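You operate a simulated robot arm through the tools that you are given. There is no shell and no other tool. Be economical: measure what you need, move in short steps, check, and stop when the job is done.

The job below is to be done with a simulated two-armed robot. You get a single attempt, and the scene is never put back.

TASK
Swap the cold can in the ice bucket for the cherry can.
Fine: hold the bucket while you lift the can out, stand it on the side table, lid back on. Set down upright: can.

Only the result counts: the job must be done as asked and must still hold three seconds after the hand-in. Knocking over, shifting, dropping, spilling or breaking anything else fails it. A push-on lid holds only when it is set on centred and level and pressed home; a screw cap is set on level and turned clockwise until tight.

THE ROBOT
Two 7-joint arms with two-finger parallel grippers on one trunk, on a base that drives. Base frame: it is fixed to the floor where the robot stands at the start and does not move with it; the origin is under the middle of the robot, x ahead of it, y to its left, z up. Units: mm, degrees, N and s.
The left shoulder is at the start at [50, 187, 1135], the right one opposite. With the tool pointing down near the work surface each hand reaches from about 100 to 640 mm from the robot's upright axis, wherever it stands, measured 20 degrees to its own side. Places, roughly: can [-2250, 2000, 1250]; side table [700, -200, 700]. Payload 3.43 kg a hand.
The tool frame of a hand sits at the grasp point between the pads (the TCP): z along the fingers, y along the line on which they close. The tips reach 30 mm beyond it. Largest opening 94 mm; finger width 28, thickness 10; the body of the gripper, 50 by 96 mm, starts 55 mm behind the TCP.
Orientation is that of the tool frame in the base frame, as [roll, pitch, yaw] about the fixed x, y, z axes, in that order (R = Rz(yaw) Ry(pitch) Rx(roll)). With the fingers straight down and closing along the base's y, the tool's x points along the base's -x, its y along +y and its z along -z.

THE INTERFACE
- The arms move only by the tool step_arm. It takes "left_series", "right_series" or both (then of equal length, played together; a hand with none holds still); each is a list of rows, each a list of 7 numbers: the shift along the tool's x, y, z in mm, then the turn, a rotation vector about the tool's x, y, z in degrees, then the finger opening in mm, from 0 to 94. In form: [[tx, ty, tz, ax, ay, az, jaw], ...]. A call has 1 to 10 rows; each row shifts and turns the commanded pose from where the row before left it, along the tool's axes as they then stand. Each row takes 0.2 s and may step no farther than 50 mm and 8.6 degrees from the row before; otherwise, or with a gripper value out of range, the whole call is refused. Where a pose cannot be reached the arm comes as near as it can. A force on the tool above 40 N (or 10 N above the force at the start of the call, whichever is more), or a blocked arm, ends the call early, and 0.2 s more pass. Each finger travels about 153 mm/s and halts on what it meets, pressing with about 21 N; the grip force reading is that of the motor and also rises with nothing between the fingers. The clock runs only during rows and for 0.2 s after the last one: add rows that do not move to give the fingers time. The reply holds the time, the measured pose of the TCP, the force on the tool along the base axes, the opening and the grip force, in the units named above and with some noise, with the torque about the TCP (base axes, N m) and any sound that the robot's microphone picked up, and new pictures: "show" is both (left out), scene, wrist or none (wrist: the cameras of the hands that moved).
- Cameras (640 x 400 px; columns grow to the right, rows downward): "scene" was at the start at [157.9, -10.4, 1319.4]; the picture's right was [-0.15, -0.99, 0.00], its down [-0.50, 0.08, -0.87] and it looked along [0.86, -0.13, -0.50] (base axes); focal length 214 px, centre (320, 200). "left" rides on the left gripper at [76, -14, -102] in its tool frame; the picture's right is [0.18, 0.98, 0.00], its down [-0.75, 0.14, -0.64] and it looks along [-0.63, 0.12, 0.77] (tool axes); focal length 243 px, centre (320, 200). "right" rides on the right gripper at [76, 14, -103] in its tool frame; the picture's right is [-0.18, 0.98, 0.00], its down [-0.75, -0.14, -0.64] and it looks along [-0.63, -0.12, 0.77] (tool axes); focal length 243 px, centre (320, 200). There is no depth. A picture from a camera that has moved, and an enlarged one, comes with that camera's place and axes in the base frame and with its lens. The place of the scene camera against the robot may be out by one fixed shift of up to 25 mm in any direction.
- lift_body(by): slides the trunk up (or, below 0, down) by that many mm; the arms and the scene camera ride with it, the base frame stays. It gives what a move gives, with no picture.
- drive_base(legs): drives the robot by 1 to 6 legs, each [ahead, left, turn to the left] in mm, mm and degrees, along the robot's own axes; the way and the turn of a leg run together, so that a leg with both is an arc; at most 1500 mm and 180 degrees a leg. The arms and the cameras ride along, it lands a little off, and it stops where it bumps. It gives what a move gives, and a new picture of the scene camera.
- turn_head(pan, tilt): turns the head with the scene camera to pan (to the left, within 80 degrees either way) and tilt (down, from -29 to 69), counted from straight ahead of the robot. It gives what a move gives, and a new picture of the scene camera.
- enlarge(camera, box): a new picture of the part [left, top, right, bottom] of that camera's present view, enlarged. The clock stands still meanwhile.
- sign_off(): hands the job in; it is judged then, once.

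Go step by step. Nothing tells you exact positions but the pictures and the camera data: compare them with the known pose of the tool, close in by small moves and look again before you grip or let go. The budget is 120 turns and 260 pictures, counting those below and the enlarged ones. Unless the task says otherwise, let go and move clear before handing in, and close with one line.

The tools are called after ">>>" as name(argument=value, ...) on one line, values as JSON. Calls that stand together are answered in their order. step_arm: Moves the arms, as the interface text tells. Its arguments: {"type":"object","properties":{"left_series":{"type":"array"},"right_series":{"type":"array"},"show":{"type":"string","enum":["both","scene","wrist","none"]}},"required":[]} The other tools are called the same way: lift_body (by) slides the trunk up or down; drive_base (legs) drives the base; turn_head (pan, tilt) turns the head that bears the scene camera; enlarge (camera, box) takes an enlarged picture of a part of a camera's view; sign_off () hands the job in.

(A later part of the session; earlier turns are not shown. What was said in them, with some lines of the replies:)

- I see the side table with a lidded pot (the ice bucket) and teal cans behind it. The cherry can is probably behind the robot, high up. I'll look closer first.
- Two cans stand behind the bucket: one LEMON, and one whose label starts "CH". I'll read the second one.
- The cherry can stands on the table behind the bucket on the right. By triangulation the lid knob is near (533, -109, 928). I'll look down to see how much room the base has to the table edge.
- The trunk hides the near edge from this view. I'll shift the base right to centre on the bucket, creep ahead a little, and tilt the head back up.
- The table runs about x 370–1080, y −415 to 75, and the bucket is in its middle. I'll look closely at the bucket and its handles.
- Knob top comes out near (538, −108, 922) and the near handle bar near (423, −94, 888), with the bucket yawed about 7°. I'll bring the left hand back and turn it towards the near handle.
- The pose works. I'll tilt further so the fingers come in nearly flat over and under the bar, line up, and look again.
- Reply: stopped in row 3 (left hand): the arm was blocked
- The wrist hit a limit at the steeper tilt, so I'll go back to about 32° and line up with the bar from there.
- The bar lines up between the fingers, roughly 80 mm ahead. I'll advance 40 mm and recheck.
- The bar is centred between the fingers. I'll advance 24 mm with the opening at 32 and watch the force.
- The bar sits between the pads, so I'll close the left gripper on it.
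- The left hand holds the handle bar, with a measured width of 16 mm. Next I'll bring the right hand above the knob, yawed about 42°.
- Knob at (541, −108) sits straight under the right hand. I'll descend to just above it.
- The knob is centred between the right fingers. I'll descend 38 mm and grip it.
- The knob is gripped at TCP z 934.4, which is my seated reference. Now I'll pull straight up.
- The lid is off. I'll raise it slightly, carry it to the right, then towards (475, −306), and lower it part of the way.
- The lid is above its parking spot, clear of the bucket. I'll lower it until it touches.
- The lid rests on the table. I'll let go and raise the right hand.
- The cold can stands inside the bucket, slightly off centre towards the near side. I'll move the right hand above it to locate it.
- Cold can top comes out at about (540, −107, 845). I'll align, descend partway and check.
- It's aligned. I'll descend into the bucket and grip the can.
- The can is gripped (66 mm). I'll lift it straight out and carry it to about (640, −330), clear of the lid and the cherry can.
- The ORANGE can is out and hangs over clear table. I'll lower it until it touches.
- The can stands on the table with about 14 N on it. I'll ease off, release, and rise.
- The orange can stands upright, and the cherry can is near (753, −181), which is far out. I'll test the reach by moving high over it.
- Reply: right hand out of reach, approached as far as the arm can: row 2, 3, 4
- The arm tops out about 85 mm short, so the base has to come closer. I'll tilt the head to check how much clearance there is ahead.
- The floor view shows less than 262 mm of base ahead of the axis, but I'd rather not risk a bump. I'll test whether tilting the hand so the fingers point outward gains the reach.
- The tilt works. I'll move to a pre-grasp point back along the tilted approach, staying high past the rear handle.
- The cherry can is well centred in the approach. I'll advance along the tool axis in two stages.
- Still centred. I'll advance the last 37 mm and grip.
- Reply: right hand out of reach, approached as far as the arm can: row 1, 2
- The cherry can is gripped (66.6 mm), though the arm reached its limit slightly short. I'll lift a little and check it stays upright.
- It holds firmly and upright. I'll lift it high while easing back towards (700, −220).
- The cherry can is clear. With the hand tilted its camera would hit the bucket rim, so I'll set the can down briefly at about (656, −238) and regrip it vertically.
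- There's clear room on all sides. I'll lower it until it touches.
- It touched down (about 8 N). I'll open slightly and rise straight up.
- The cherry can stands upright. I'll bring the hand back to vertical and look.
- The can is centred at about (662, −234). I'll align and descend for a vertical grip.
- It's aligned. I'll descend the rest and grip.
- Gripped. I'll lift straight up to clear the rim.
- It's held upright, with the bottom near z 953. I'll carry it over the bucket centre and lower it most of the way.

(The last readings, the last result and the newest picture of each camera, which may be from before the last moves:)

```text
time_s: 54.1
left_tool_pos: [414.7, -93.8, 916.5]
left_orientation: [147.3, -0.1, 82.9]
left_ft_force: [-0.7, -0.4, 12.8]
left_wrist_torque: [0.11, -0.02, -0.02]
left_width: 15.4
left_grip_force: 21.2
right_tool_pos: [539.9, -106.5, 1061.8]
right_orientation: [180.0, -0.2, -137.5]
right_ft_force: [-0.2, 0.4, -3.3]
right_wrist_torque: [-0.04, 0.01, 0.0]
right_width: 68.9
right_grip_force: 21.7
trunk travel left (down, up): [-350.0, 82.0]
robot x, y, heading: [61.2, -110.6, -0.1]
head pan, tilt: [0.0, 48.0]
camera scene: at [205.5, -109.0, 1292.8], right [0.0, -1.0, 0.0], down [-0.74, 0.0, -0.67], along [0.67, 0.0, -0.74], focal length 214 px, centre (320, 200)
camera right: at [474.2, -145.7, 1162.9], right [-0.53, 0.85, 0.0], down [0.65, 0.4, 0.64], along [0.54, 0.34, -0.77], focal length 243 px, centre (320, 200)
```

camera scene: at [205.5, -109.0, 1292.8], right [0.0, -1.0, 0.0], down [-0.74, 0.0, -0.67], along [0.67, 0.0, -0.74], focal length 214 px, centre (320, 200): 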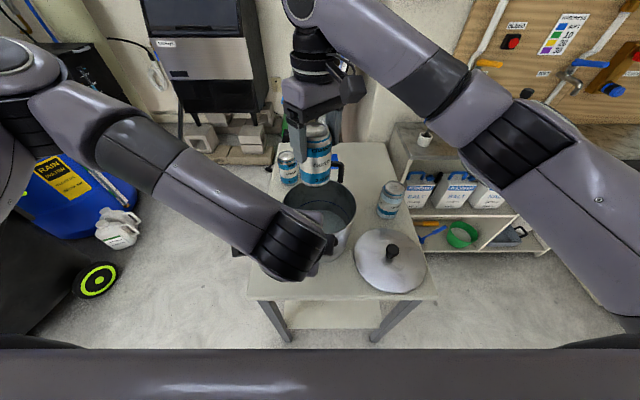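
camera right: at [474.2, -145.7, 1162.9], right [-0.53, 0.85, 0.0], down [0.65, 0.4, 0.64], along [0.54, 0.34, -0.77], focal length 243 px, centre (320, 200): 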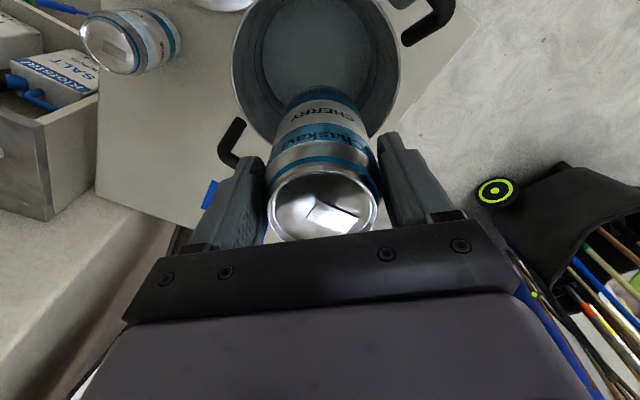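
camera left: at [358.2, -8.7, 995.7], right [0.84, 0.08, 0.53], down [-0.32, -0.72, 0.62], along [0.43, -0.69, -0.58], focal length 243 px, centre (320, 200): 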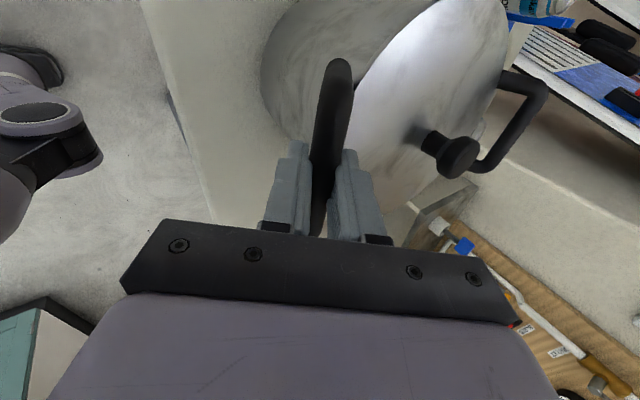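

It's over the bucket, in the same spot as when the orange came out. I'll lower it until it touches.

>>> step_arm(right_series=[[0, 0, 45, 0, 0, 0, 50], [0, 0, 45, 0, 0, 0, 50], [0, 0, 45, 0, 0, 0, 50], [0, 0, 45, 0, 0, 0, 50], [0, 0, 30, 0, 0, 0, 50], [0, 0, 10, 0, 0, 0, 50], [0, 0, 5, 0, 0, 0, 50], [0, 0, 4, 0, 0, 0, 50], [0, 0, 3, 0, 0, 0, 50], [0, 0, 2, 0, 0, 0, 50]], show="wrist")

```text
time_s: 56.3
left_tool_pos: [415.9, -94.5, 917.3]
left_orientation: [147.3, -0.1, 83.0]
left_ft_force: [6.6, -2.0, 7.8]
left_wrist_torque: [0.05, -0.07, -0.05]
left_width: 15.4
left_grip_force: 21.1
right_tool_pos: [541.0, -106.9, 831.0]
right_orientation: [-179.9, 0.2, -137.6]
right_ft_force: [2.3, -1.2, 14.6]
right_wrist_torque: [0.09, -0.14, -0.08]
right_width: 69.2
right_grip_force: 20.9
trunk travel left (down, up): [-350.0, 82.0]
robot x, y, heading: [57.4, -110.1, -0.0]
head pan, tilt: [0.0, 48.0]
camera right: at [475.5, -147.0, 930.7], right [-0.53, 0.85, 0.0], down [0.65, 0.4, 0.65], along [0.55, 0.34, -0.76], focal length 243 px, centre (320, 200)
```

right: 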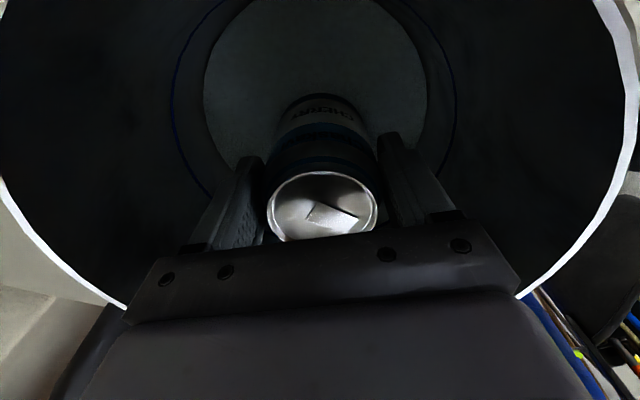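

Contact at 831, as predicted. I'll ease off, release, and rise out.

>>> step_arm(right_series=[[0, 0, -2, 0, 0, 0, 60], [0, 0, 0, 0, 0, 0, 72], [0, 0, 0, 0, 0, 0, 80], [0, 0, 0, 0, 0, 0, 90], [0, 0, -20, 0, 0, 0, 92], [0, 0, -40, 0, 0, 0, 92], [0, 0, -45, 0, 0, 0, 92], [0, 0, -45, 0, 0, 0, 92], [0, 0, -45, 0, 0, 0, 92]])

>>> enlarge(camera="left", box=[240, 0, 600, 240])

```text
time_s: 58.3
left_tool_pos: [414.7, -93.5, 916.5]
left_orientation: [147.3, 0.0, 82.8]
left_ft_force: [0.6, 0.0, 14.9]
left_wrist_torque: [0.25, -0.04, 0.0]
left_width: 15.4
left_grip_force: 20.7
right_tool_pos: [539.8, -107.6, 1025.4]
right_orientation: [180.0, -0.2, -137.6]
right_ft_force: [0.5, 0.3, -0.5]
right_wrist_torque: [-0.01, -0.05, 0.02]
right_width: 91.8
right_grip_force: 0.0
trunk travel left (down, up): [-350.0, 82.0]
robot x, y, heading: [60.3, -110.4, -0.4]
head pan, tilt: [0.0, 48.0]
camera scene: at [205.3, -109.0, 1292.8], right [0.0, -1.0, 0.0], down [-0.74, 0.0, -0.67], along [0.67, 0.0, -0.74], focal length 214 px, centre (320, 200)
camera right: at [473.8, -147.5, 1127.0], right [-0.53, 0.85, 0.0], down [0.65, 0.41, 0.64], along [0.54, 0.34, -0.77], focal length 243 px, centre (320, 200)
```

scene: 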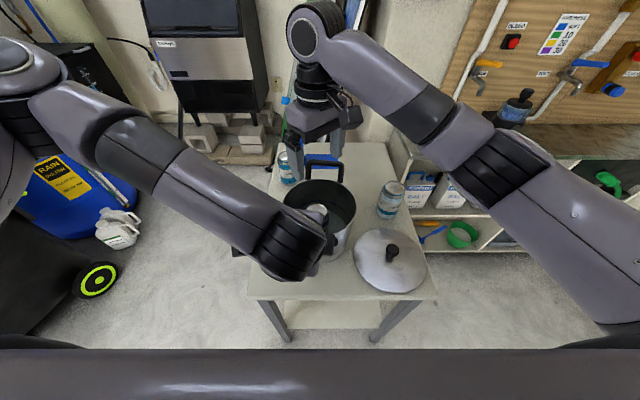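
right: 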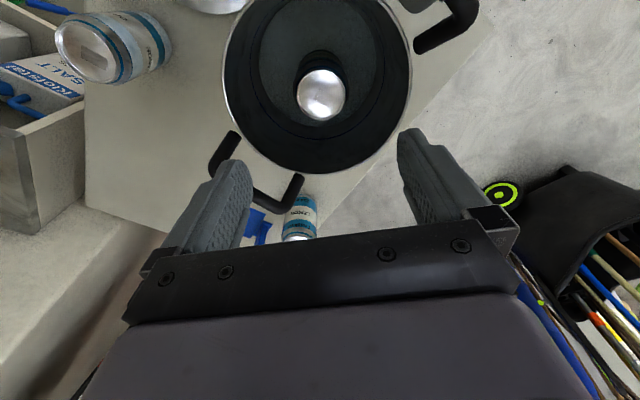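

```text
1.67 times, centred on (420, 120) of left
camera zoom: at [358.0, -9.1, 995.7], right [0.84, 0.08, 0.53], down [-0.32, -0.72, 0.62], along [0.43, -0.69, -0.58], focal length 404 px, centre (153, 333)
```

zoom: 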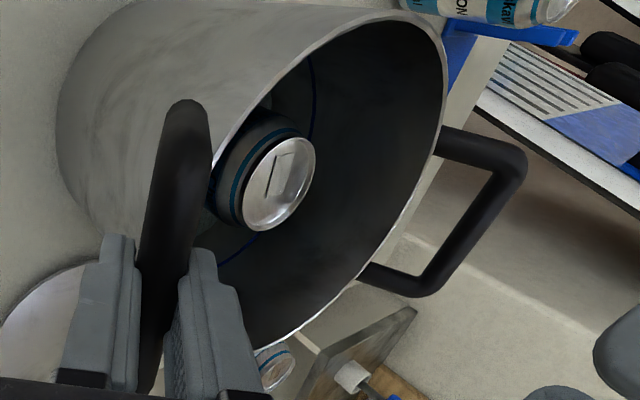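

The cherry can stands upright in the bucket and the bucket hasn't moved. Next I'll go back to the lid and hover over its knob.

>>> step_arm(right_series=[[36.1, -20.2, 0, 0, 0, 0, 70], [36.1, -20.2, 0, 0, 0, 0, 60], [36.1, -20.2, 0, 0, 0, 0, 60], [36.1, -20.2, 0, 0, 0, 0, 60], [36.1, -20.2, 0, 0, 0, 0, 60], [0, 0, 45, 0, 0, 0, 60], [0, 0, 45, 0, 0, 0, 60], [0, 0, 45, 0, 0, 0, 60], [0, 0, 45, 0, 0, 0, 60], [0, 0, 15, 0, 0, 0, 60]], show="wrist")

```text
time_s: 60.5
left_tool_pos: [415.2, -94.2, 915.9]
left_orientation: [147.3, -0.1, 82.8]
left_ft_force: [0.9, 0.0, 13.6]
left_wrist_torque: [0.16, -0.1, 0.03]
left_width: 15.5
left_grip_force: 21.2
right_tool_pos: [475.7, -305.3, 831.3]
right_orientation: [-179.9, -0.1, -137.6]
right_ft_force: [0.3, 0.6, -0.3]
right_wrist_torque: [0.0, 0.04, 0.01]
right_width: 60.0
right_grip_force: 0.0
trunk travel left (down, up): [-350.0, 82.0]
robot x, y, heading: [57.9, -109.7, -0.3]
head pan, tilt: [0.0, 48.0]
camera right: at [409.6, -345.0, 932.4], right [-0.53, 0.85, 0.0], down [0.65, 0.41, 0.64], along [0.55, 0.34, -0.77], focal length 243 px, centre (320, 200)
```

right: 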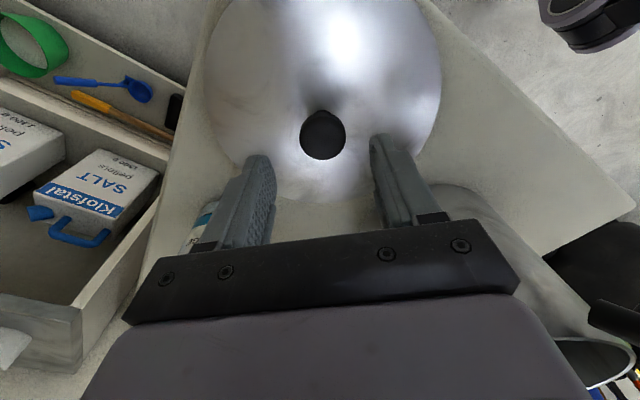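

The knob is almost exactly below. I'll correct slightly, descend and grip.

>>> step_arm(right_series=[[-3, 1, 25, 0, 0, 0, 60], [0, 0, 25, 0, 0, 0, 60], [0, 0, 7, 0, 0, 0, 60], [0, 0, 0, 0, 0, 0, 40], [0, 0, 0, 0, 0, 0, 20], [0, 0, 0, 0, 0, 0, 20]], show="wrist")

```text
time_s: 61.9
left_tool_pos: [414.5, -93.1, 917.8]
left_orientation: [147.3, -0.1, 82.8]
left_ft_force: [0.3, -0.2, 13.2]
left_wrist_torque: [0.18, -0.09, -0.04]
left_width: 15.7
left_grip_force: 21.2
right_tool_pos: [476.0, -300.8, 774.1]
right_orientation: [180.0, -0.1, -137.6]
right_ft_force: [0.5, -0.6, 0.9]
right_wrist_torque: [-0.01, -0.03, 0.03]
right_width: 32.5
right_grip_force: 20.9
trunk travel left (down, up): [-350.0, 82.0]
robot x, y, heading: [58.8, -110.6, -0.2]
head pan, tilt: [0.0, 48.0]
camera right: at [410.6, -341.1, 875.3], right [-0.53, 0.85, 0.0], down [0.65, 0.4, 0.64], along [0.54, 0.34, -0.77], focal length 243 px, centre (320, 200)
```

right: 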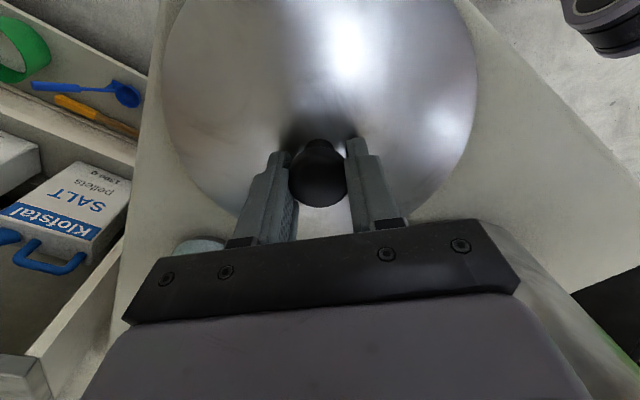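

The lid is gripped the same way as before. I'll lift it and carry it back over the bucket.

>>> step_arm(right_series=[[0, 0, -20, 0, 0, 0, 20], [0, 0, -45, 0, 0, 0, 20], [0, 0, -45, 0, 0, 0, 20], [0, 0, -45, 0, 0, 0, 20], [0, 0, -45, 0, 0, 0, 20], [0, 0, -36, 0, 0, 0, 20], [-24.1, -22, 0, 0, 0, 0, 20], [-24.1, -22, 0, 0, 0, 0, 20]], show="none")

>>> step_arm(right_series=[[-32.9, 36, 0, 0, 0, 0, 20], [-32.9, 36, 0, 0, 0, 0, 20], [-32.9, 36, 0, 0, 0, 0, 20], [-32.9, 36, 0, 0, 0, 0, 20], [0, 0, 25, 0, 0, 0, 20], [0, 0, 12, 0, 0, 0, 20], [0, 0, 0, 0, 0, 0, 20]])

>>> enlarge(camera="left", box=[240, 0, 600, 240])

```text
time_s: 63.7
left_tool_pos: [415.1, -94.3, 917.1]
left_orientation: [147.3, -0.1, 82.9]
left_ft_force: [1.2, -0.6, 13.5]
left_wrist_torque: [0.1, -0.15, -0.07]
left_width: 15.6
left_grip_force: 20.8
right_tool_pos: [542.4, -300.3, 1009.9]
right_orientation: [180.0, -0.1, -137.6]
right_ft_force: [0.7, -0.5, -1.9]
right_wrist_torque: [0.02, -0.02, -0.01]
right_width: 32.7
right_grip_force: 20.9
trunk travel left (down, up): [-350.0, 82.0]
robot x, y, heading: [57.3, -112.5, 0.1]
head pan, tilt: [0.0, 48.0]
```

```text
time_s: 65.3
left_tool_pos: [415.1, -93.8, 917.2]
left_orientation: [147.2, -0.1, 82.8]
left_ft_force: [1.1, -0.5, 15.7]
left_wrist_torque: [0.12, -0.1, -0.01]
left_width: 15.4
left_grip_force: 20.1
right_tool_pos: [542.5, -105.9, 971.3]
right_orientation: [180.0, -0.2, -137.6]
right_ft_force: [0.1, -0.1, -0.9]
right_wrist_torque: [0.02, 0.01, 0.0]
right_width: 32.6
right_grip_force: 21.1
trunk travel left (down, up): [-350.0, 82.0]
robot x, y, heading: [57.3, -111.9, -0.3]
head pan, tilt: [0.0, 48.0]
camera scene: at [205.4, -109.0, 1292.8], right [0.0, -1.0, 0.0], down [-0.74, 0.0, -0.67], along [0.67, 0.0, -0.74], focal length 214 px, centre (320, 200)
camera right: at [475.9, -145.6, 1071.3], right [-0.53, 0.85, 0.0], down [0.65, 0.4, 0.64], along [0.55, 0.34, -0.77], focal length 243 px, centre (320, 200)
```

scene: 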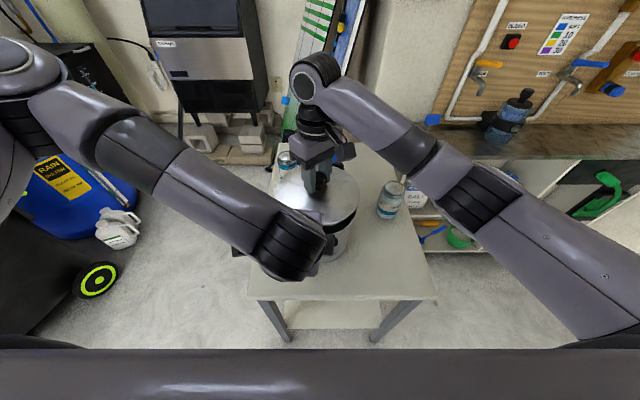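
right: 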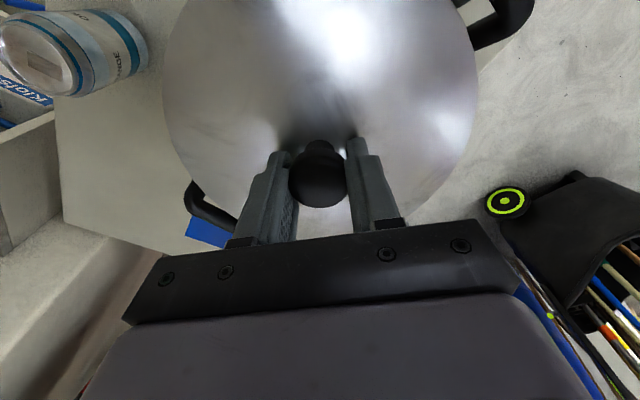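

```text
1.67 times, centred on (420, 120) of left
camera zoom: at [358.1, -9.1, 995.8], right [0.84, 0.08, 0.53], down [-0.32, -0.72, 0.62], along [0.43, -0.69, -0.58], focal length 404 px, centre (153, 333)
```

zoom: 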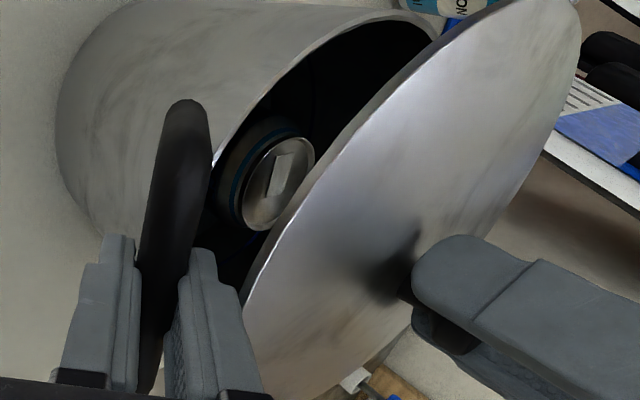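

The lid hovers level over the bucket. I'll nudge it slightly for centring, lower it close to the rim, and inspect.

>>> step_arm(right_series=[[1.8, 0.3, 0, 0, 0, 0, 20], [0, 0, 20, 0, 0, 0, 20], [0, 0, 14, 0, 0, 0, 20], [0, 0, 0, 0, 0, 0, 20]], show="wrist")

>>> enlarge(camera="left", box=[240, 0, 600, 240])

```text
time_s: 66.3
left_tool_pos: [412.9, -93.7, 916.2]
left_orientation: [147.6, -0.1, 82.8]
left_ft_force: [-9.9, 1.7, 13.5]
left_wrist_torque: [0.21, 0.37, 0.09]
left_width: 15.5
left_grip_force: 20.7
right_tool_pos: [541.5, -108.0, 940.4]
right_orientation: [-179.9, 0.2, -137.7]
right_ft_force: [11.6, -2.9, 12.7]
right_wrist_torque: [-0.25, 0.27, 0.02]
right_width: 32.5
right_grip_force: 21.2
trunk travel left (down, up): [-350.0, 82.0]
robot x, y, heading: [62.0, -114.8, -0.1]
head pan, tilt: [0.0, 48.0]
camera right: at [475.3, -147.4, 1040.8], right [-0.53, 0.85, 0.0], down [0.65, 0.4, 0.64], along [0.55, 0.34, -0.76], focal length 243 px, centre (320, 200)
```

right: 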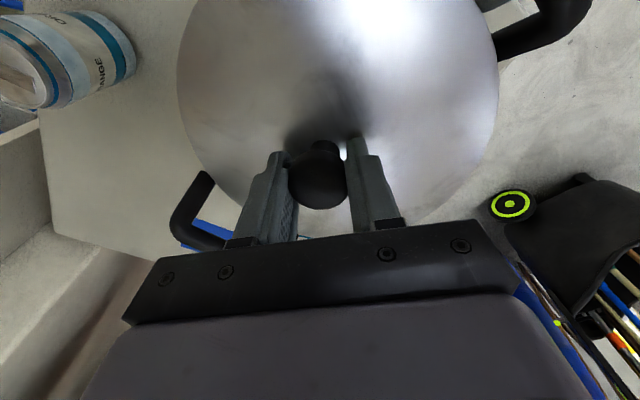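

```text
1.67 times, centred on (420, 120) of left
camera zoom: at [356.7, -8.9, 995.6], right [0.85, 0.08, 0.53], down [-0.32, -0.72, 0.62], along [0.43, -0.69, -0.59], focal length 404 px, centre (153, 333)
```

zoom: 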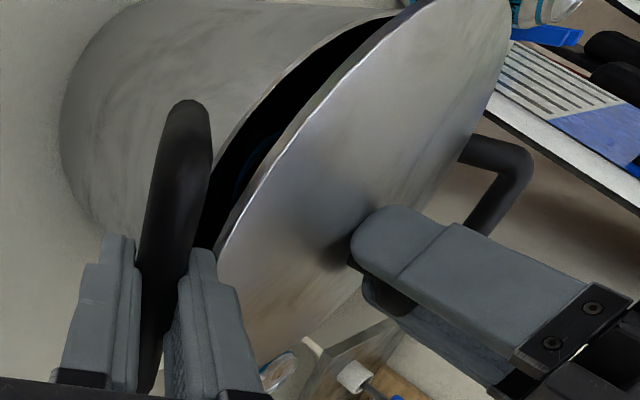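

The lid's near edge is landing on the left hand's inner finger. I'll raise the lid, then release the handle and withdraw the left hand.

>>> step_arm(right_series=[[0, 0, -20, 0, 0, 0, 20], [0, 0, -20, 0, 0, 0, 20], [0, 0, 0, 0, 0, 0, 20]], show="none")

>>> step_arm(left_series=[[0, 0, 0, 0, 0, 0, 24], [0, 0, 0, 0, 0, 0, 32], [0, 0, 0, 0, 0, 0, 32]], show="wrist")

```text
time_s: 67.1
left_tool_pos: [415.6, -94.5, 917.7]
left_orientation: [147.3, -0.1, 83.0]
left_ft_force: [0.0, -2.0, 9.4]
left_wrist_torque: [0.05, -0.07, -0.15]
left_width: 16.0
left_grip_force: 21.0
right_tool_pos: [542.5, -107.9, 977.4]
right_orientation: [-180.0, -0.2, -137.6]
right_ft_force: [-0.2, -0.6, -0.8]
right_wrist_torque: [-0.01, 0.04, 0.01]
right_width: 32.5
right_grip_force: 20.7
trunk travel left (down, up): [-350.0, 82.0]
robot x, y, heading: [60.6, -110.6, -0.3]
head pan, tilt: [0.0, 48.0]
```

```text
time_s: 67.9
left_tool_pos: [415.7, -93.7, 917.0]
left_orientation: [147.3, -0.1, 83.1]
left_ft_force: [0.0, 0.3, -0.1]
left_wrist_torque: [-0.03, -0.01, 0.01]
left_width: 32.1
left_grip_force: 0.1
right_tool_pos: [542.6, -107.5, 978.0]
right_orientation: [179.9, -0.1, -137.6]
right_ft_force: [-0.2, 0.6, -0.4]
right_wrist_torque: [-0.01, 0.0, -0.01]
right_width: 32.7
right_grip_force: 20.9
trunk travel left (down, up): [-350.0, 82.0]
robot x, y, heading: [60.7, -109.2, 0.2]
head pan, tilt: [0.0, 48.0]
camera left: at [358.6, -9.0, 995.3], right [0.84, 0.08, 0.53], down [-0.32, -0.72, 0.62], along [0.43, -0.69, -0.58], focal length 243 px, centre (320, 200)
```

left: 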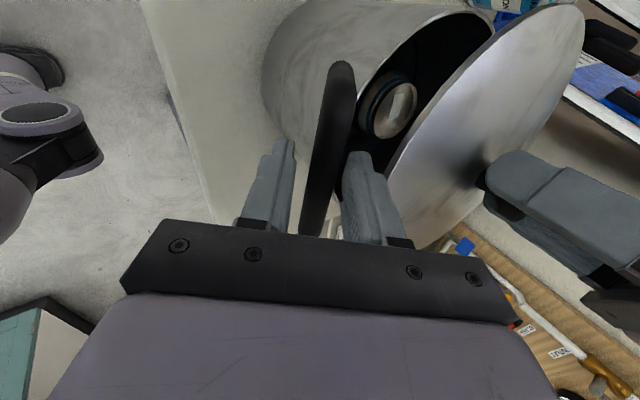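

Released. I'll back the left hand off and slide it to the left, out of the way but still watching.

>>> step_arm(left_series=[[0, 0, -30, 0, 0, 0, 32], [0, 0, -35, 0, 0, 0, 32], [0, 0, -40, 0, 0, 0, 32], [0, 0, -30, 0, 0, 0, 32], [45, 0, 0, 0, 0, 0, 32], [45, 0, 0, 0, 0, 0, 32], [45, 0, 0, 0, 0, 0, 32], [45, 0, 0, 0, 0, 0, 32]])

```text
time_s: 69.7
left_tool_pos: [392.9, 25.5, 1045.4]
left_orientation: [147.8, -0.3, 82.6]
left_ft_force: [0.0, 0.2, 0.5]
left_wrist_torque: [0.03, 0.01, -0.01]
left_width: 32.1
left_grip_force: 0.1
left hand out of reach, approached as far as the arm can: row 6, 7, 8
right_tool_pos: [542.5, -107.2, 977.6]
right_orientation: [180.0, -0.1, -137.6]
right_ft_force: [0.5, 0.0, -0.8]
right_wrist_torque: [-0.05, 0.02, 0.01]
right_width: 32.7
right_grip_force: 21.2
trunk travel left (down, up): [-350.0, 82.0]
robot x, y, heading: [59.6, -110.9, -0.2]
head pan, tilt: [0.0, 48.0]
camera scene: at [207.0, -108.6, 1292.5], right [0.0, -1.0, 0.0], down [-0.74, 0.0, -0.67], along [0.67, 0.0, -0.74], focal length 214 px, centre (320, 200)
camera left: at [336.6, 110.1, 1124.3], right [0.85, 0.07, 0.53], down [-0.32, -0.72, 0.61], along [0.43, -0.69, -0.59], focal length 243 px, centre (320, 200)
```

scene: 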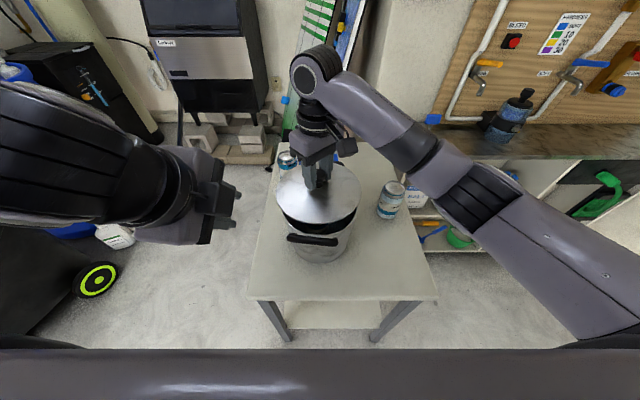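
left: 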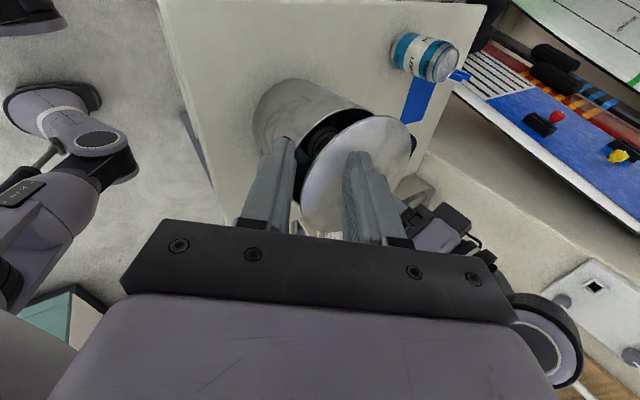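

Scene view is clear now. I'll check the lid's alignment over the rim.

>>> enlarge(camera="scene", box=[260, 140, 380, 270])

>>> step_arm(right_series=[[0, 0, 20, 0, 0, 0, 20], [0, 0, 14, 0, 0, 0, 20], [0, 0, 0, 0, 0, 0, 20]], show="none")

>>> enlarge(camera="scene", box=[260, 140, 380, 270])

>>> enlarge(camera="left", box=[240, 60, 440, 240])

```text
3.08 times, centred on (320, 205) of scene
camera zoom: at [207.0, -108.6, 1292.5], right [0.0, -1.0, 0.0], down [-0.74, 0.0, -0.67], along [0.67, 0.0, -0.74], focal length 660 px, centre (320, 185)
```

zoom: 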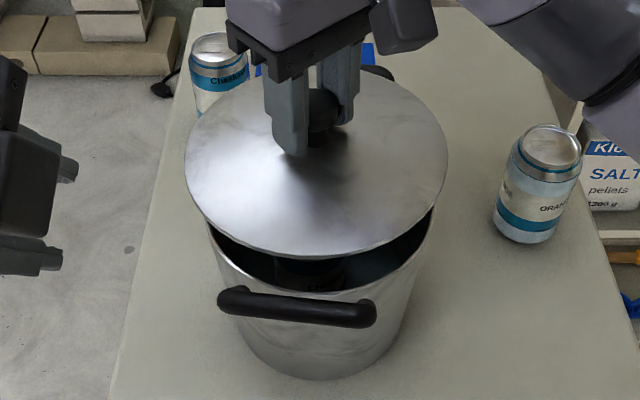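

```text
time_s: 70.5
left_tool_pos: [393.2, 25.4, 1045.0]
left_orientation: [147.6, -0.3, 82.7]
left_ft_force: [0.0, 0.0, -0.4]
left_wrist_torque: [0.0, 0.01, 0.0]
left_width: 32.0
left_grip_force: 0.0
right_tool_pos: [542.2, -108.5, 944.9]
right_orientation: [180.0, -0.2, -137.6]
right_ft_force: [0.4, 0.7, -0.7]
right_wrist_torque: [0.01, -0.01, 0.01]
right_width: 32.5
right_grip_force: 21.0
trunk travel left (down, up): [-350.0, 82.0]
robot x, y, heading: [59.0, -110.0, -0.1]
head pan, tilt: [0.0, 48.0]
```

```text
3.08 times, centred on (320, 205) of scene
camera zoom: at [206.2, -108.9, 1292.7], right [0.0, -1.0, 0.0], down [-0.74, 0.0, -0.67], along [0.67, 0.0, -0.74], focal length 660 px, centre (320, 185)
```

zoom: 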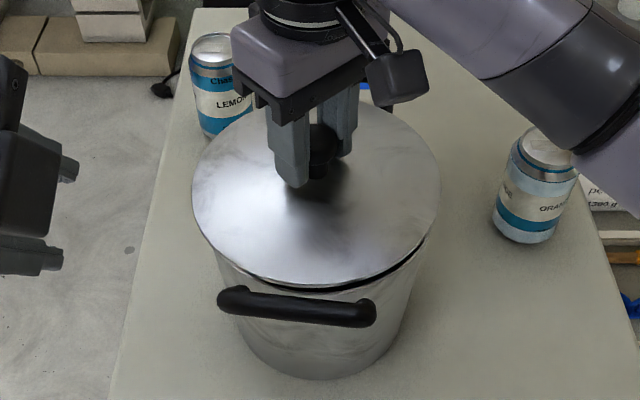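

```text
2.22 times, centred on (340, 150) of left
camera zoom: at [335.8, 109.5, 1124.7], right [0.85, 0.07, 0.53], down [-0.32, -0.72, 0.61], along [0.43, -0.69, -0.59], focal length 539 px, centre (276, 311)
```

zoom: 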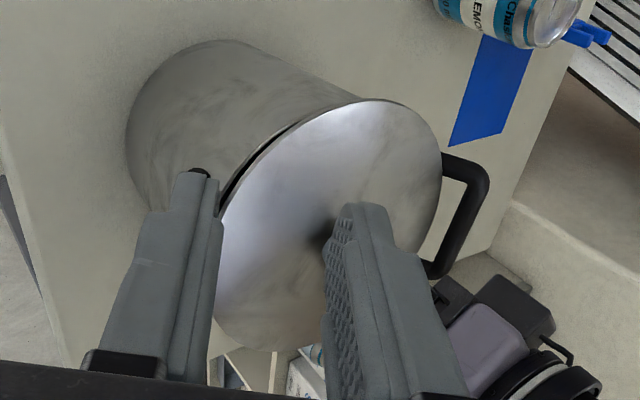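

The lid sits a few mm above the rim and looks centred. I'll lower it gently to contact.

>>> step_arm(right_series=[[0, 0, 5, 0, 0, 0, 20], [0, 0, 3, 0, 0, 0, 20], [0, 0, 2, 0, 0, 0, 20], [0, 0, 2, 0, 0, 0, 20], [0, 0, 2, 0, 0, 0, 20], [0, 0, 2, 0, 0, 0, 20], [0, 0, 2, 0, 0, 0, 20]], show="none")

>>> enlarge(camera="scene", box=[260, 140, 380, 270])

>>> enlarge(camera="left", box=[240, 60, 440, 240])

```text
time_s: 72.1
left_tool_pos: [392.0, 25.3, 1045.5]
left_orientation: [147.5, -0.5, 82.7]
left_ft_force: [1.5, -0.4, -0.7]
left_wrist_torque: [-0.02, -0.02, -0.01]
left_width: 32.3
left_grip_force: 0.0
right_tool_pos: [541.7, -108.9, 928.9]
right_orientation: [-179.9, 0.0, -137.6]
right_ft_force: [-0.7, -2.9, 9.3]
right_wrist_torque: [0.3, -0.38, 0.0]
right_width: 32.9
right_grip_force: 21.1
trunk travel left (down, up): [-350.0, 82.0]
robot x, y, heading: [56.1, -109.8, 0.1]
head pan, tilt: [0.0, 48.0]
```

```text
3.08 times, centred on (320, 205) of scene
camera zoom: at [205.3, -109.5, 1293.0], right [0.0, -1.0, 0.0], down [-0.74, 0.0, -0.67], along [0.67, 0.0, -0.74], focal length 660 px, centre (320, 185)
```

zoom: 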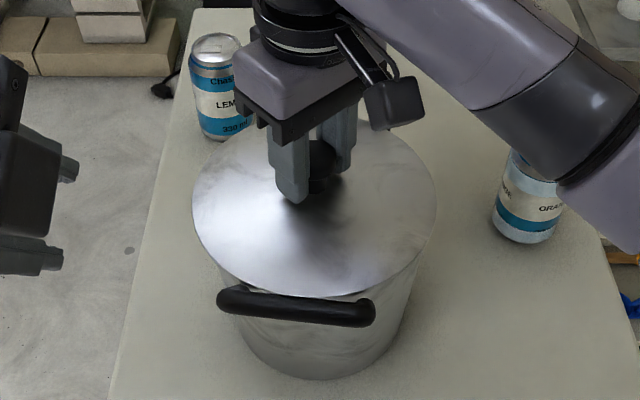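

```text
2.22 times, centred on (340, 150) of left
camera zoom: at [335.1, 109.0, 1125.2], right [0.85, 0.07, 0.53], down [-0.32, -0.72, 0.61], along [0.43, -0.69, -0.59], focal length 539 px, centre (276, 311)
```

zoom: 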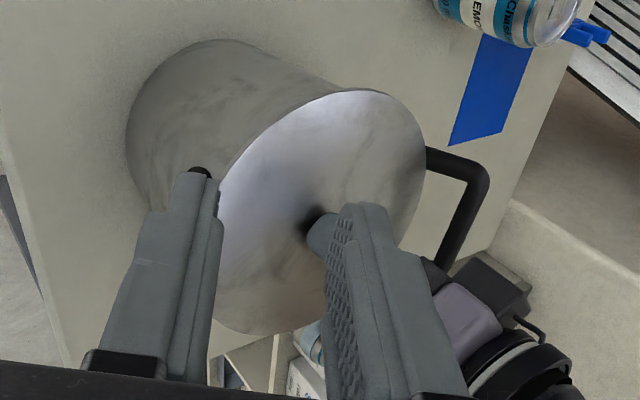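

There's light contact at 929, a little early on the far-left side. I'll press on gently and watch force and level.

>>> step_arm(right_series=[[0, 0, 1.5, 0, 0, 0, 20], [0, 0, 1.5, 0, 0, 0, 20], [0, 0, 0, 0, 0, 0, 20]], show="none")

```text
time_s: 72.9
left_tool_pos: [391.7, 25.1, 1045.8]
left_orientation: [147.5, -0.4, 82.7]
left_ft_force: [0.2, 0.4, -0.4]
left_wrist_torque: [0.01, 0.01, -0.01]
left_width: 31.7
left_grip_force: 0.0
right_tool_pos: [542.2, -107.9, 924.6]
right_orientation: [-180.0, 0.1, -137.5]
right_ft_force: [3.1, -3.8, 18.9]
right_wrist_torque: [-0.03, -0.06, -0.05]
right_width: 33.0
right_grip_force: 21.2
trunk travel left (down, up): [-350.0, 82.0]
robot x, y, heading: [58.4, -114.4, -0.1]
head pan, tilt: [0.0, 48.0]
```

Torque has levelled out and the lid appears seated at about 925. I'll press it home further.

>>> step_arm(right_series=[[0, 0, 1.5, 0, 0, 0, 20], [0, 0, 1.5, 0, 0, 0, 20], [0, 0, 1.5, 0, 0, 0, 20], [0, 0, 0, 0, 0, 0, 20]])

>>> enlarge(camera="left", box=[240, 60, 440, 240])

```text
time_s: 73.9
left_tool_pos: [390.2, 24.5, 1045.8]
left_orientation: [147.4, -0.4, 82.7]
left_ft_force: [-0.3, 0.0, -0.6]
left_wrist_torque: [-0.03, -0.01, 0.01]
left_width: 32.1
left_grip_force: 0.0
right_tool_pos: [541.7, -108.4, 923.6]
right_orientation: [-179.8, 0.2, -137.7]
right_ft_force: [1.8, -8.3, 37.8]
right_wrist_torque: [-0.28, 0.71, -0.1]
right_width: 32.5
right_grip_force: 20.6
trunk travel left (down, up): [-350.0, 82.0]
robot x, y, heading: [61.2, -112.7, -0.1]
head pan, tilt: [0.0, 48.0]
camera scene: at [203.5, -109.8, 1293.3], right [0.0, -1.0, 0.0], down [-0.74, 0.0, -0.67], along [0.67, 0.0, -0.74], focal length 214 px, centre (320, 200)
camera right: at [474.7, -147.0, 1023.4], right [-0.53, 0.85, 0.0], down [0.65, 0.4, 0.65], along [0.55, 0.34, -0.76], focal length 243 px, centre (320, 200)
```

scene: 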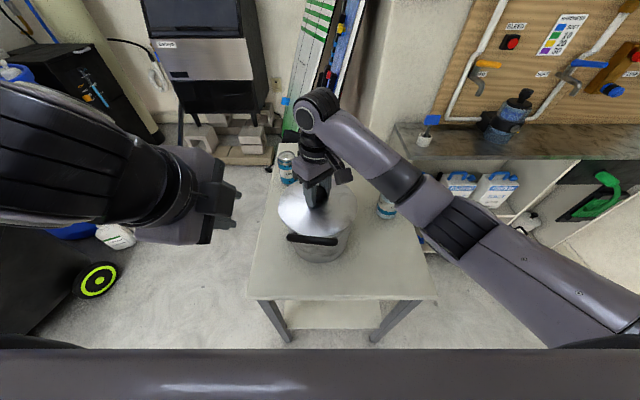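
right: 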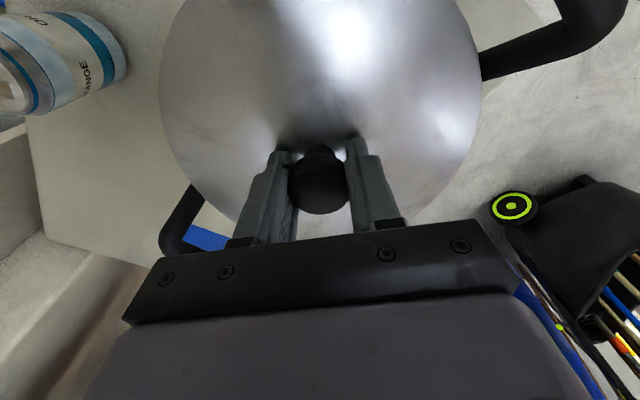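

```text
2.22 times, centred on (340, 150) of left
camera zoom: at [333.6, 108.7, 1125.9], right [0.84, 0.07, 0.53], down [-0.32, -0.72, 0.61], along [0.43, -0.69, -0.59], focal length 539 px, centre (276, 311)
```

zoom: 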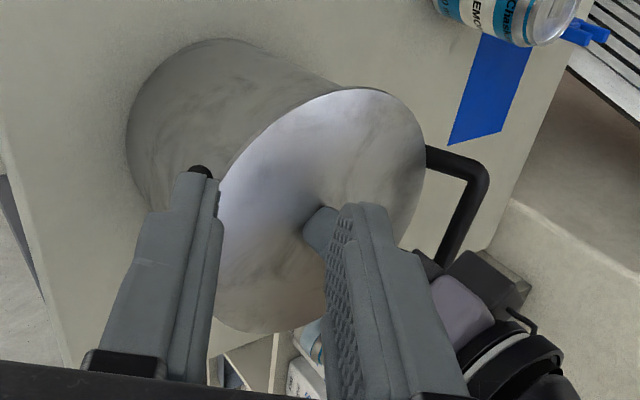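

It's pressed home with about 38 N. I'll ease the load, release the knob, and rise clear to inspect.

>>> step_arm(right_series=[[0, 0, -3, 0, 0, 0, 20], [0, 0, -1, 0, 0, 0, 45], [0, 0, 0, 0, 0, 0, 60], [0, 0, -20, 0, 0, 0, 60], [0, 0, -26, 0, 0, 0, 60], [0, 0, 0, 0, 0, 0, 60]], show="wrist")

>>> enlarge(camera="scene", box=[260, 140, 380, 270])

>>> enlarge(camera="left", box=[240, 60, 440, 240])

```text
time_s: 75.3
left_tool_pos: [392.5, 24.9, 1044.7]
left_orientation: [147.6, -0.3, 82.7]
left_ft_force: [0.0, -0.1, -0.6]
left_wrist_torque: [0.03, 0.0, 0.02]
left_width: 32.2
left_grip_force: 0.0
right_tool_pos: [539.8, -107.3, 968.5]
right_orientation: [-180.0, -0.2, -137.7]
right_ft_force: [-0.2, -0.4, 0.9]
right_wrist_torque: [-0.02, -0.02, 0.02]
right_width: 59.9
right_grip_force: 0.1
trunk travel left (down, up): [-350.0, 82.0]
robot x, y, heading: [59.0, -111.7, 0.2]
head pan, tilt: [0.0, 48.0]
camera right: at [474.9, -146.4, 1070.4], right [-0.53, 0.85, 0.0], down [0.65, 0.4, 0.64], along [0.54, 0.34, -0.77], focal length 243 px, centre (320, 200)
```

right: 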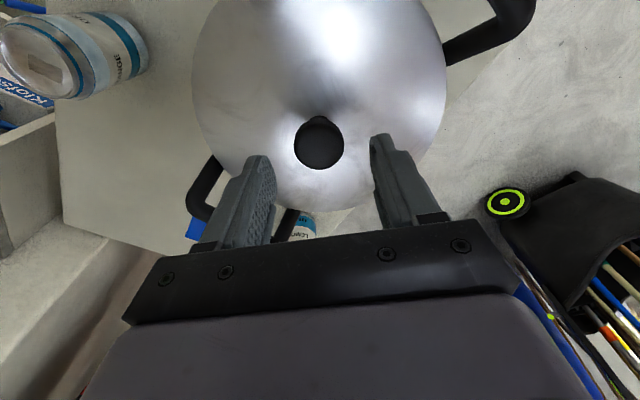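

```text
3.08 times, centred on (320, 205) of scene
camera zoom: at [206.1, -108.9, 1292.7], right [0.0, -1.0, 0.0], down [-0.74, 0.0, -0.67], along [0.67, 0.0, -0.74], focal length 660 px, centre (320, 185)
```

zoom: 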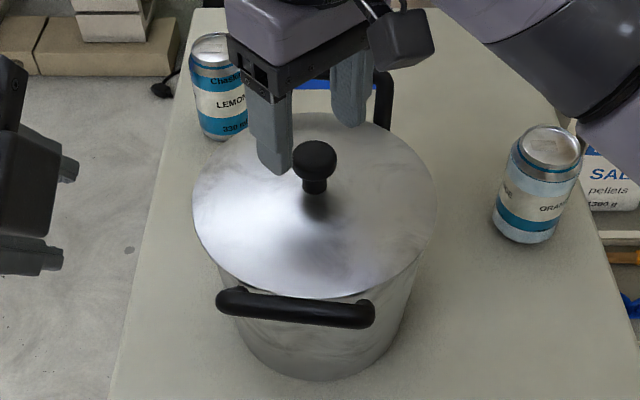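

```text
2.22 times, centred on (340, 150) of left
camera zoom: at [335.7, 109.5, 1124.7], right [0.85, 0.07, 0.53], down [-0.32, -0.72, 0.61], along [0.43, -0.69, -0.59], focal length 539 px, centre (276, 311)
```

zoom: 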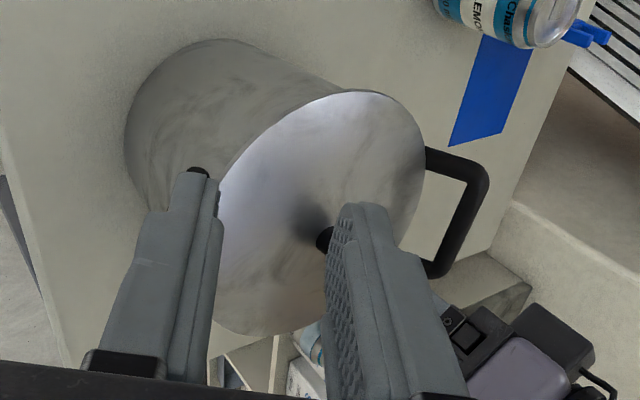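

The lid looks centred and level, matching the first picture. To be sure, I'll press once more on the knob top with closed fingers.

>>> step_arm(right_series=[[0, 0, -10, 0, 0, 0, 30], [0, 0, 0, 0, 0, 0, 5], [0, 0, 0, 0, 0, 0, 2], [0, 0, 12, 0, 0, 0, 2], [0, 0, 6, 0, 0, 0, 2], [0, 0, 3, 0, 0, 0, 2], [0, 0, 2, 0, 0, 0, 2], [0, 0, 2, 0, 0, 0, 2], [0, 0, 2, 0, 0, 0, 2]], show="none")

```text
time_s: 77.3
left_tool_pos: [391.1, 24.9, 1044.7]
left_orientation: [147.5, -0.4, 82.7]
left_ft_force: [-0.2, 0.0, 0.5]
left_wrist_torque: [0.02, 0.01, -0.05]
left_width: 32.1
left_grip_force: 0.0
right_tool_pos: [541.3, -107.3, 960.4]
right_orientation: [-179.7, 0.5, -137.6]
right_ft_force: [-3.6, -3.9, 12.7]
right_wrist_torque: [-0.21, 0.27, 0.03]
right_width: 2.0
right_grip_force: 0.1
trunk travel left (down, up): [-350.0, 82.0]
robot x, y, heading: [60.6, -111.6, 0.1]
head pan, tilt: [0.0, 48.0]
stopped in row 9 (right hand): the force on the tool passed its limit (the readings are from after the stop); the commanded pose is now the measured one
```

Contact with the knob top. I'll press a bit harder.

>>> step_arm(right_series=[[0, 0, 2, 0, 0, 0, 2], [0, 0, 2, 0, 0, 0, 2], [0, 0, 1.5, 0, 0, 0, 2], [0, 0, 1, 0, 0, 0, 2]], show="none")

```text
time_s: 78.0
left_tool_pos: [391.7, 24.4, 1045.2]
left_orientation: [147.6, -0.4, 82.7]
left_ft_force: [0.7, 0.5, 0.5]
left_wrist_torque: [0.01, 0.0, 0.02]
left_width: 32.3
left_grip_force: 0.0
right_tool_pos: [541.7, -106.7, 958.9]
right_orientation: [-179.6, 1.1, -137.5]
right_ft_force: [-4.6, -3.5, 13.3]
right_wrist_torque: [-0.22, 0.31, 0.05]
right_width: 2.1
right_grip_force: 0.0
trunk travel left (down, up): [-350.0, 82.0]
robot x, y, heading: [56.7, -108.9, -0.2]
head pan, tilt: [0.0, 48.0]
stopped in row 3 (right hand): the force on the tool passed its limit (the readings are from after the stop); the commanded pose is now the measured one
```

It was pressed past the force limit with no further travel, so the lid is home. I'll rise clear and check the whole scene.

>>> step_arm(right_series=[[0, 0, -30, 0, 0, 0, 20], [0, 0, -45, 0, 0, 0, 60], [0, 0, -45, 0, 0, 0, 60], [0, 0, -45, 0, 0, 0, 60], [30, -36, 0, 0, 0, 0, 60], [30, -36, 0, 0, 0, 0, 60], [30, -36, 0, 0, 0, 0, 60]])

>>> enlarge(camera="scene", box=[240, 130, 440, 300])

>>> enlarge(camera="left", box=[220, 20, 480, 240])

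```text
time_s: 79.6
left_tool_pos: [392.2, 23.9, 1044.6]
left_orientation: [147.7, -0.4, 82.7]
left_ft_force: [-0.3, -1.4, 0.5]
left_wrist_torque: [0.03, 0.01, -0.01]
left_width: 32.1
left_grip_force: 0.0
right_tool_pos: [547.3, -249.0, 1118.2]
right_orientation: [-179.7, 0.8, -137.6]
right_ft_force: [0.0, -0.1, -0.4]
right_wrist_torque: [0.03, -0.01, -0.02]
right_width: 59.8
right_grip_force: 0.0
trunk travel left (down, up): [-350.0, 82.0]
robot x, y, heading: [61.0, -110.2, -0.1]
head pan, tilt: [0.0, 48.0]
camera scene: at [206.1, -109.9, 1292.7], right [0.0, -1.0, 0.0], down [-0.74, 0.0, -0.67], along [0.67, 0.0, -0.74], focal length 214 px, centre (320, 200)
camera right: at [479.7, -289.2, 1219.1], right [-0.53, 0.85, 0.0], down [0.64, 0.4, 0.65], along [0.56, 0.34, -0.76], focal length 243 px, centre (320, 200)
```

scene: 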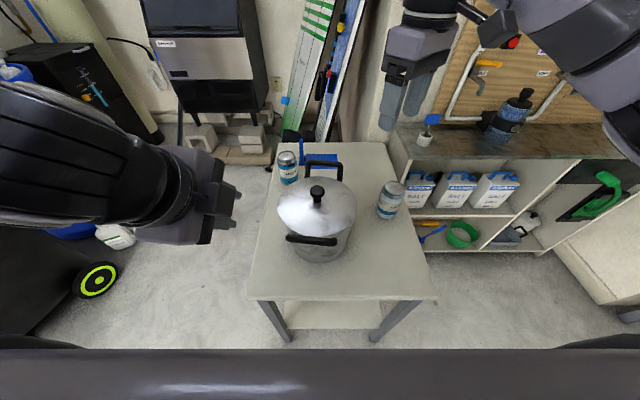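
right: 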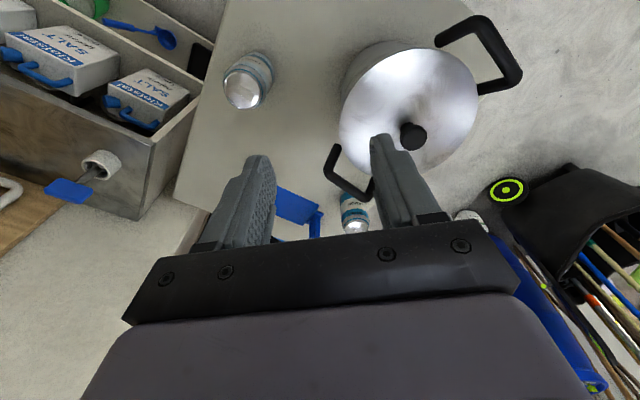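

```text
2.35 times, centred on (340, 215) of scene
camera zoom: at [206.1, -109.9, 1292.7], right [0.0, -1.0, 0.0], down [-0.74, 0.0, -0.67], along [0.67, 0.0, -0.74], focal length 505 px, centre (273, 165)
```

zoom: 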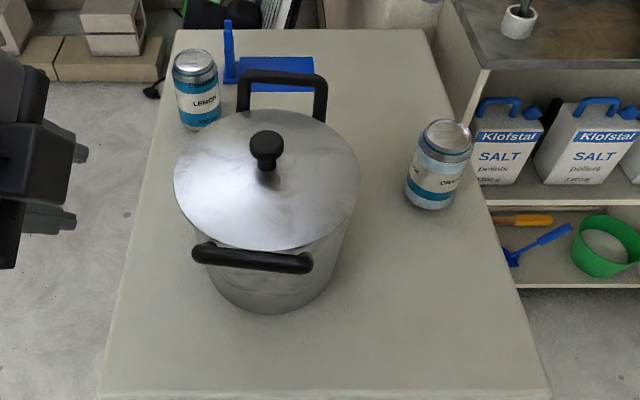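

```text
1.82 times, centred on (350, 130) of left
camera zoom: at [335.8, 108.6, 1124.9], right [0.85, 0.07, 0.53], down [-0.32, -0.72, 0.61], along [0.43, -0.69, -0.59], focal length 441 px, centre (266, 327)
```

zoom: 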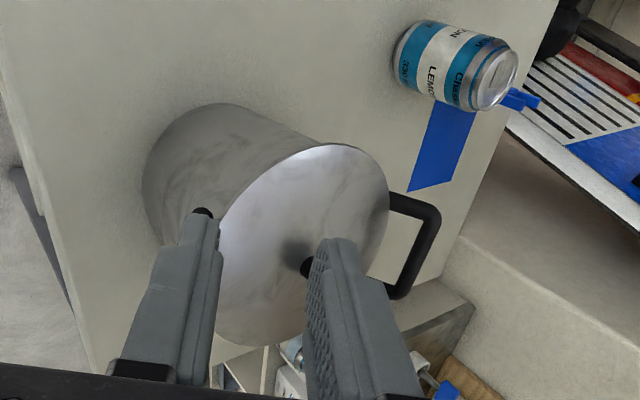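

The lid is centred and level, the orange can stands on the side table, and the lemon can is where it started. Both hands are clear, so I'm handing in.

>>> sign_off()

```text
The job is handed in.
```

I swapped the cans: the cherry can is upright in the ice bucket with the lid pressed back on, and the cold orange can stands upright on the side table.
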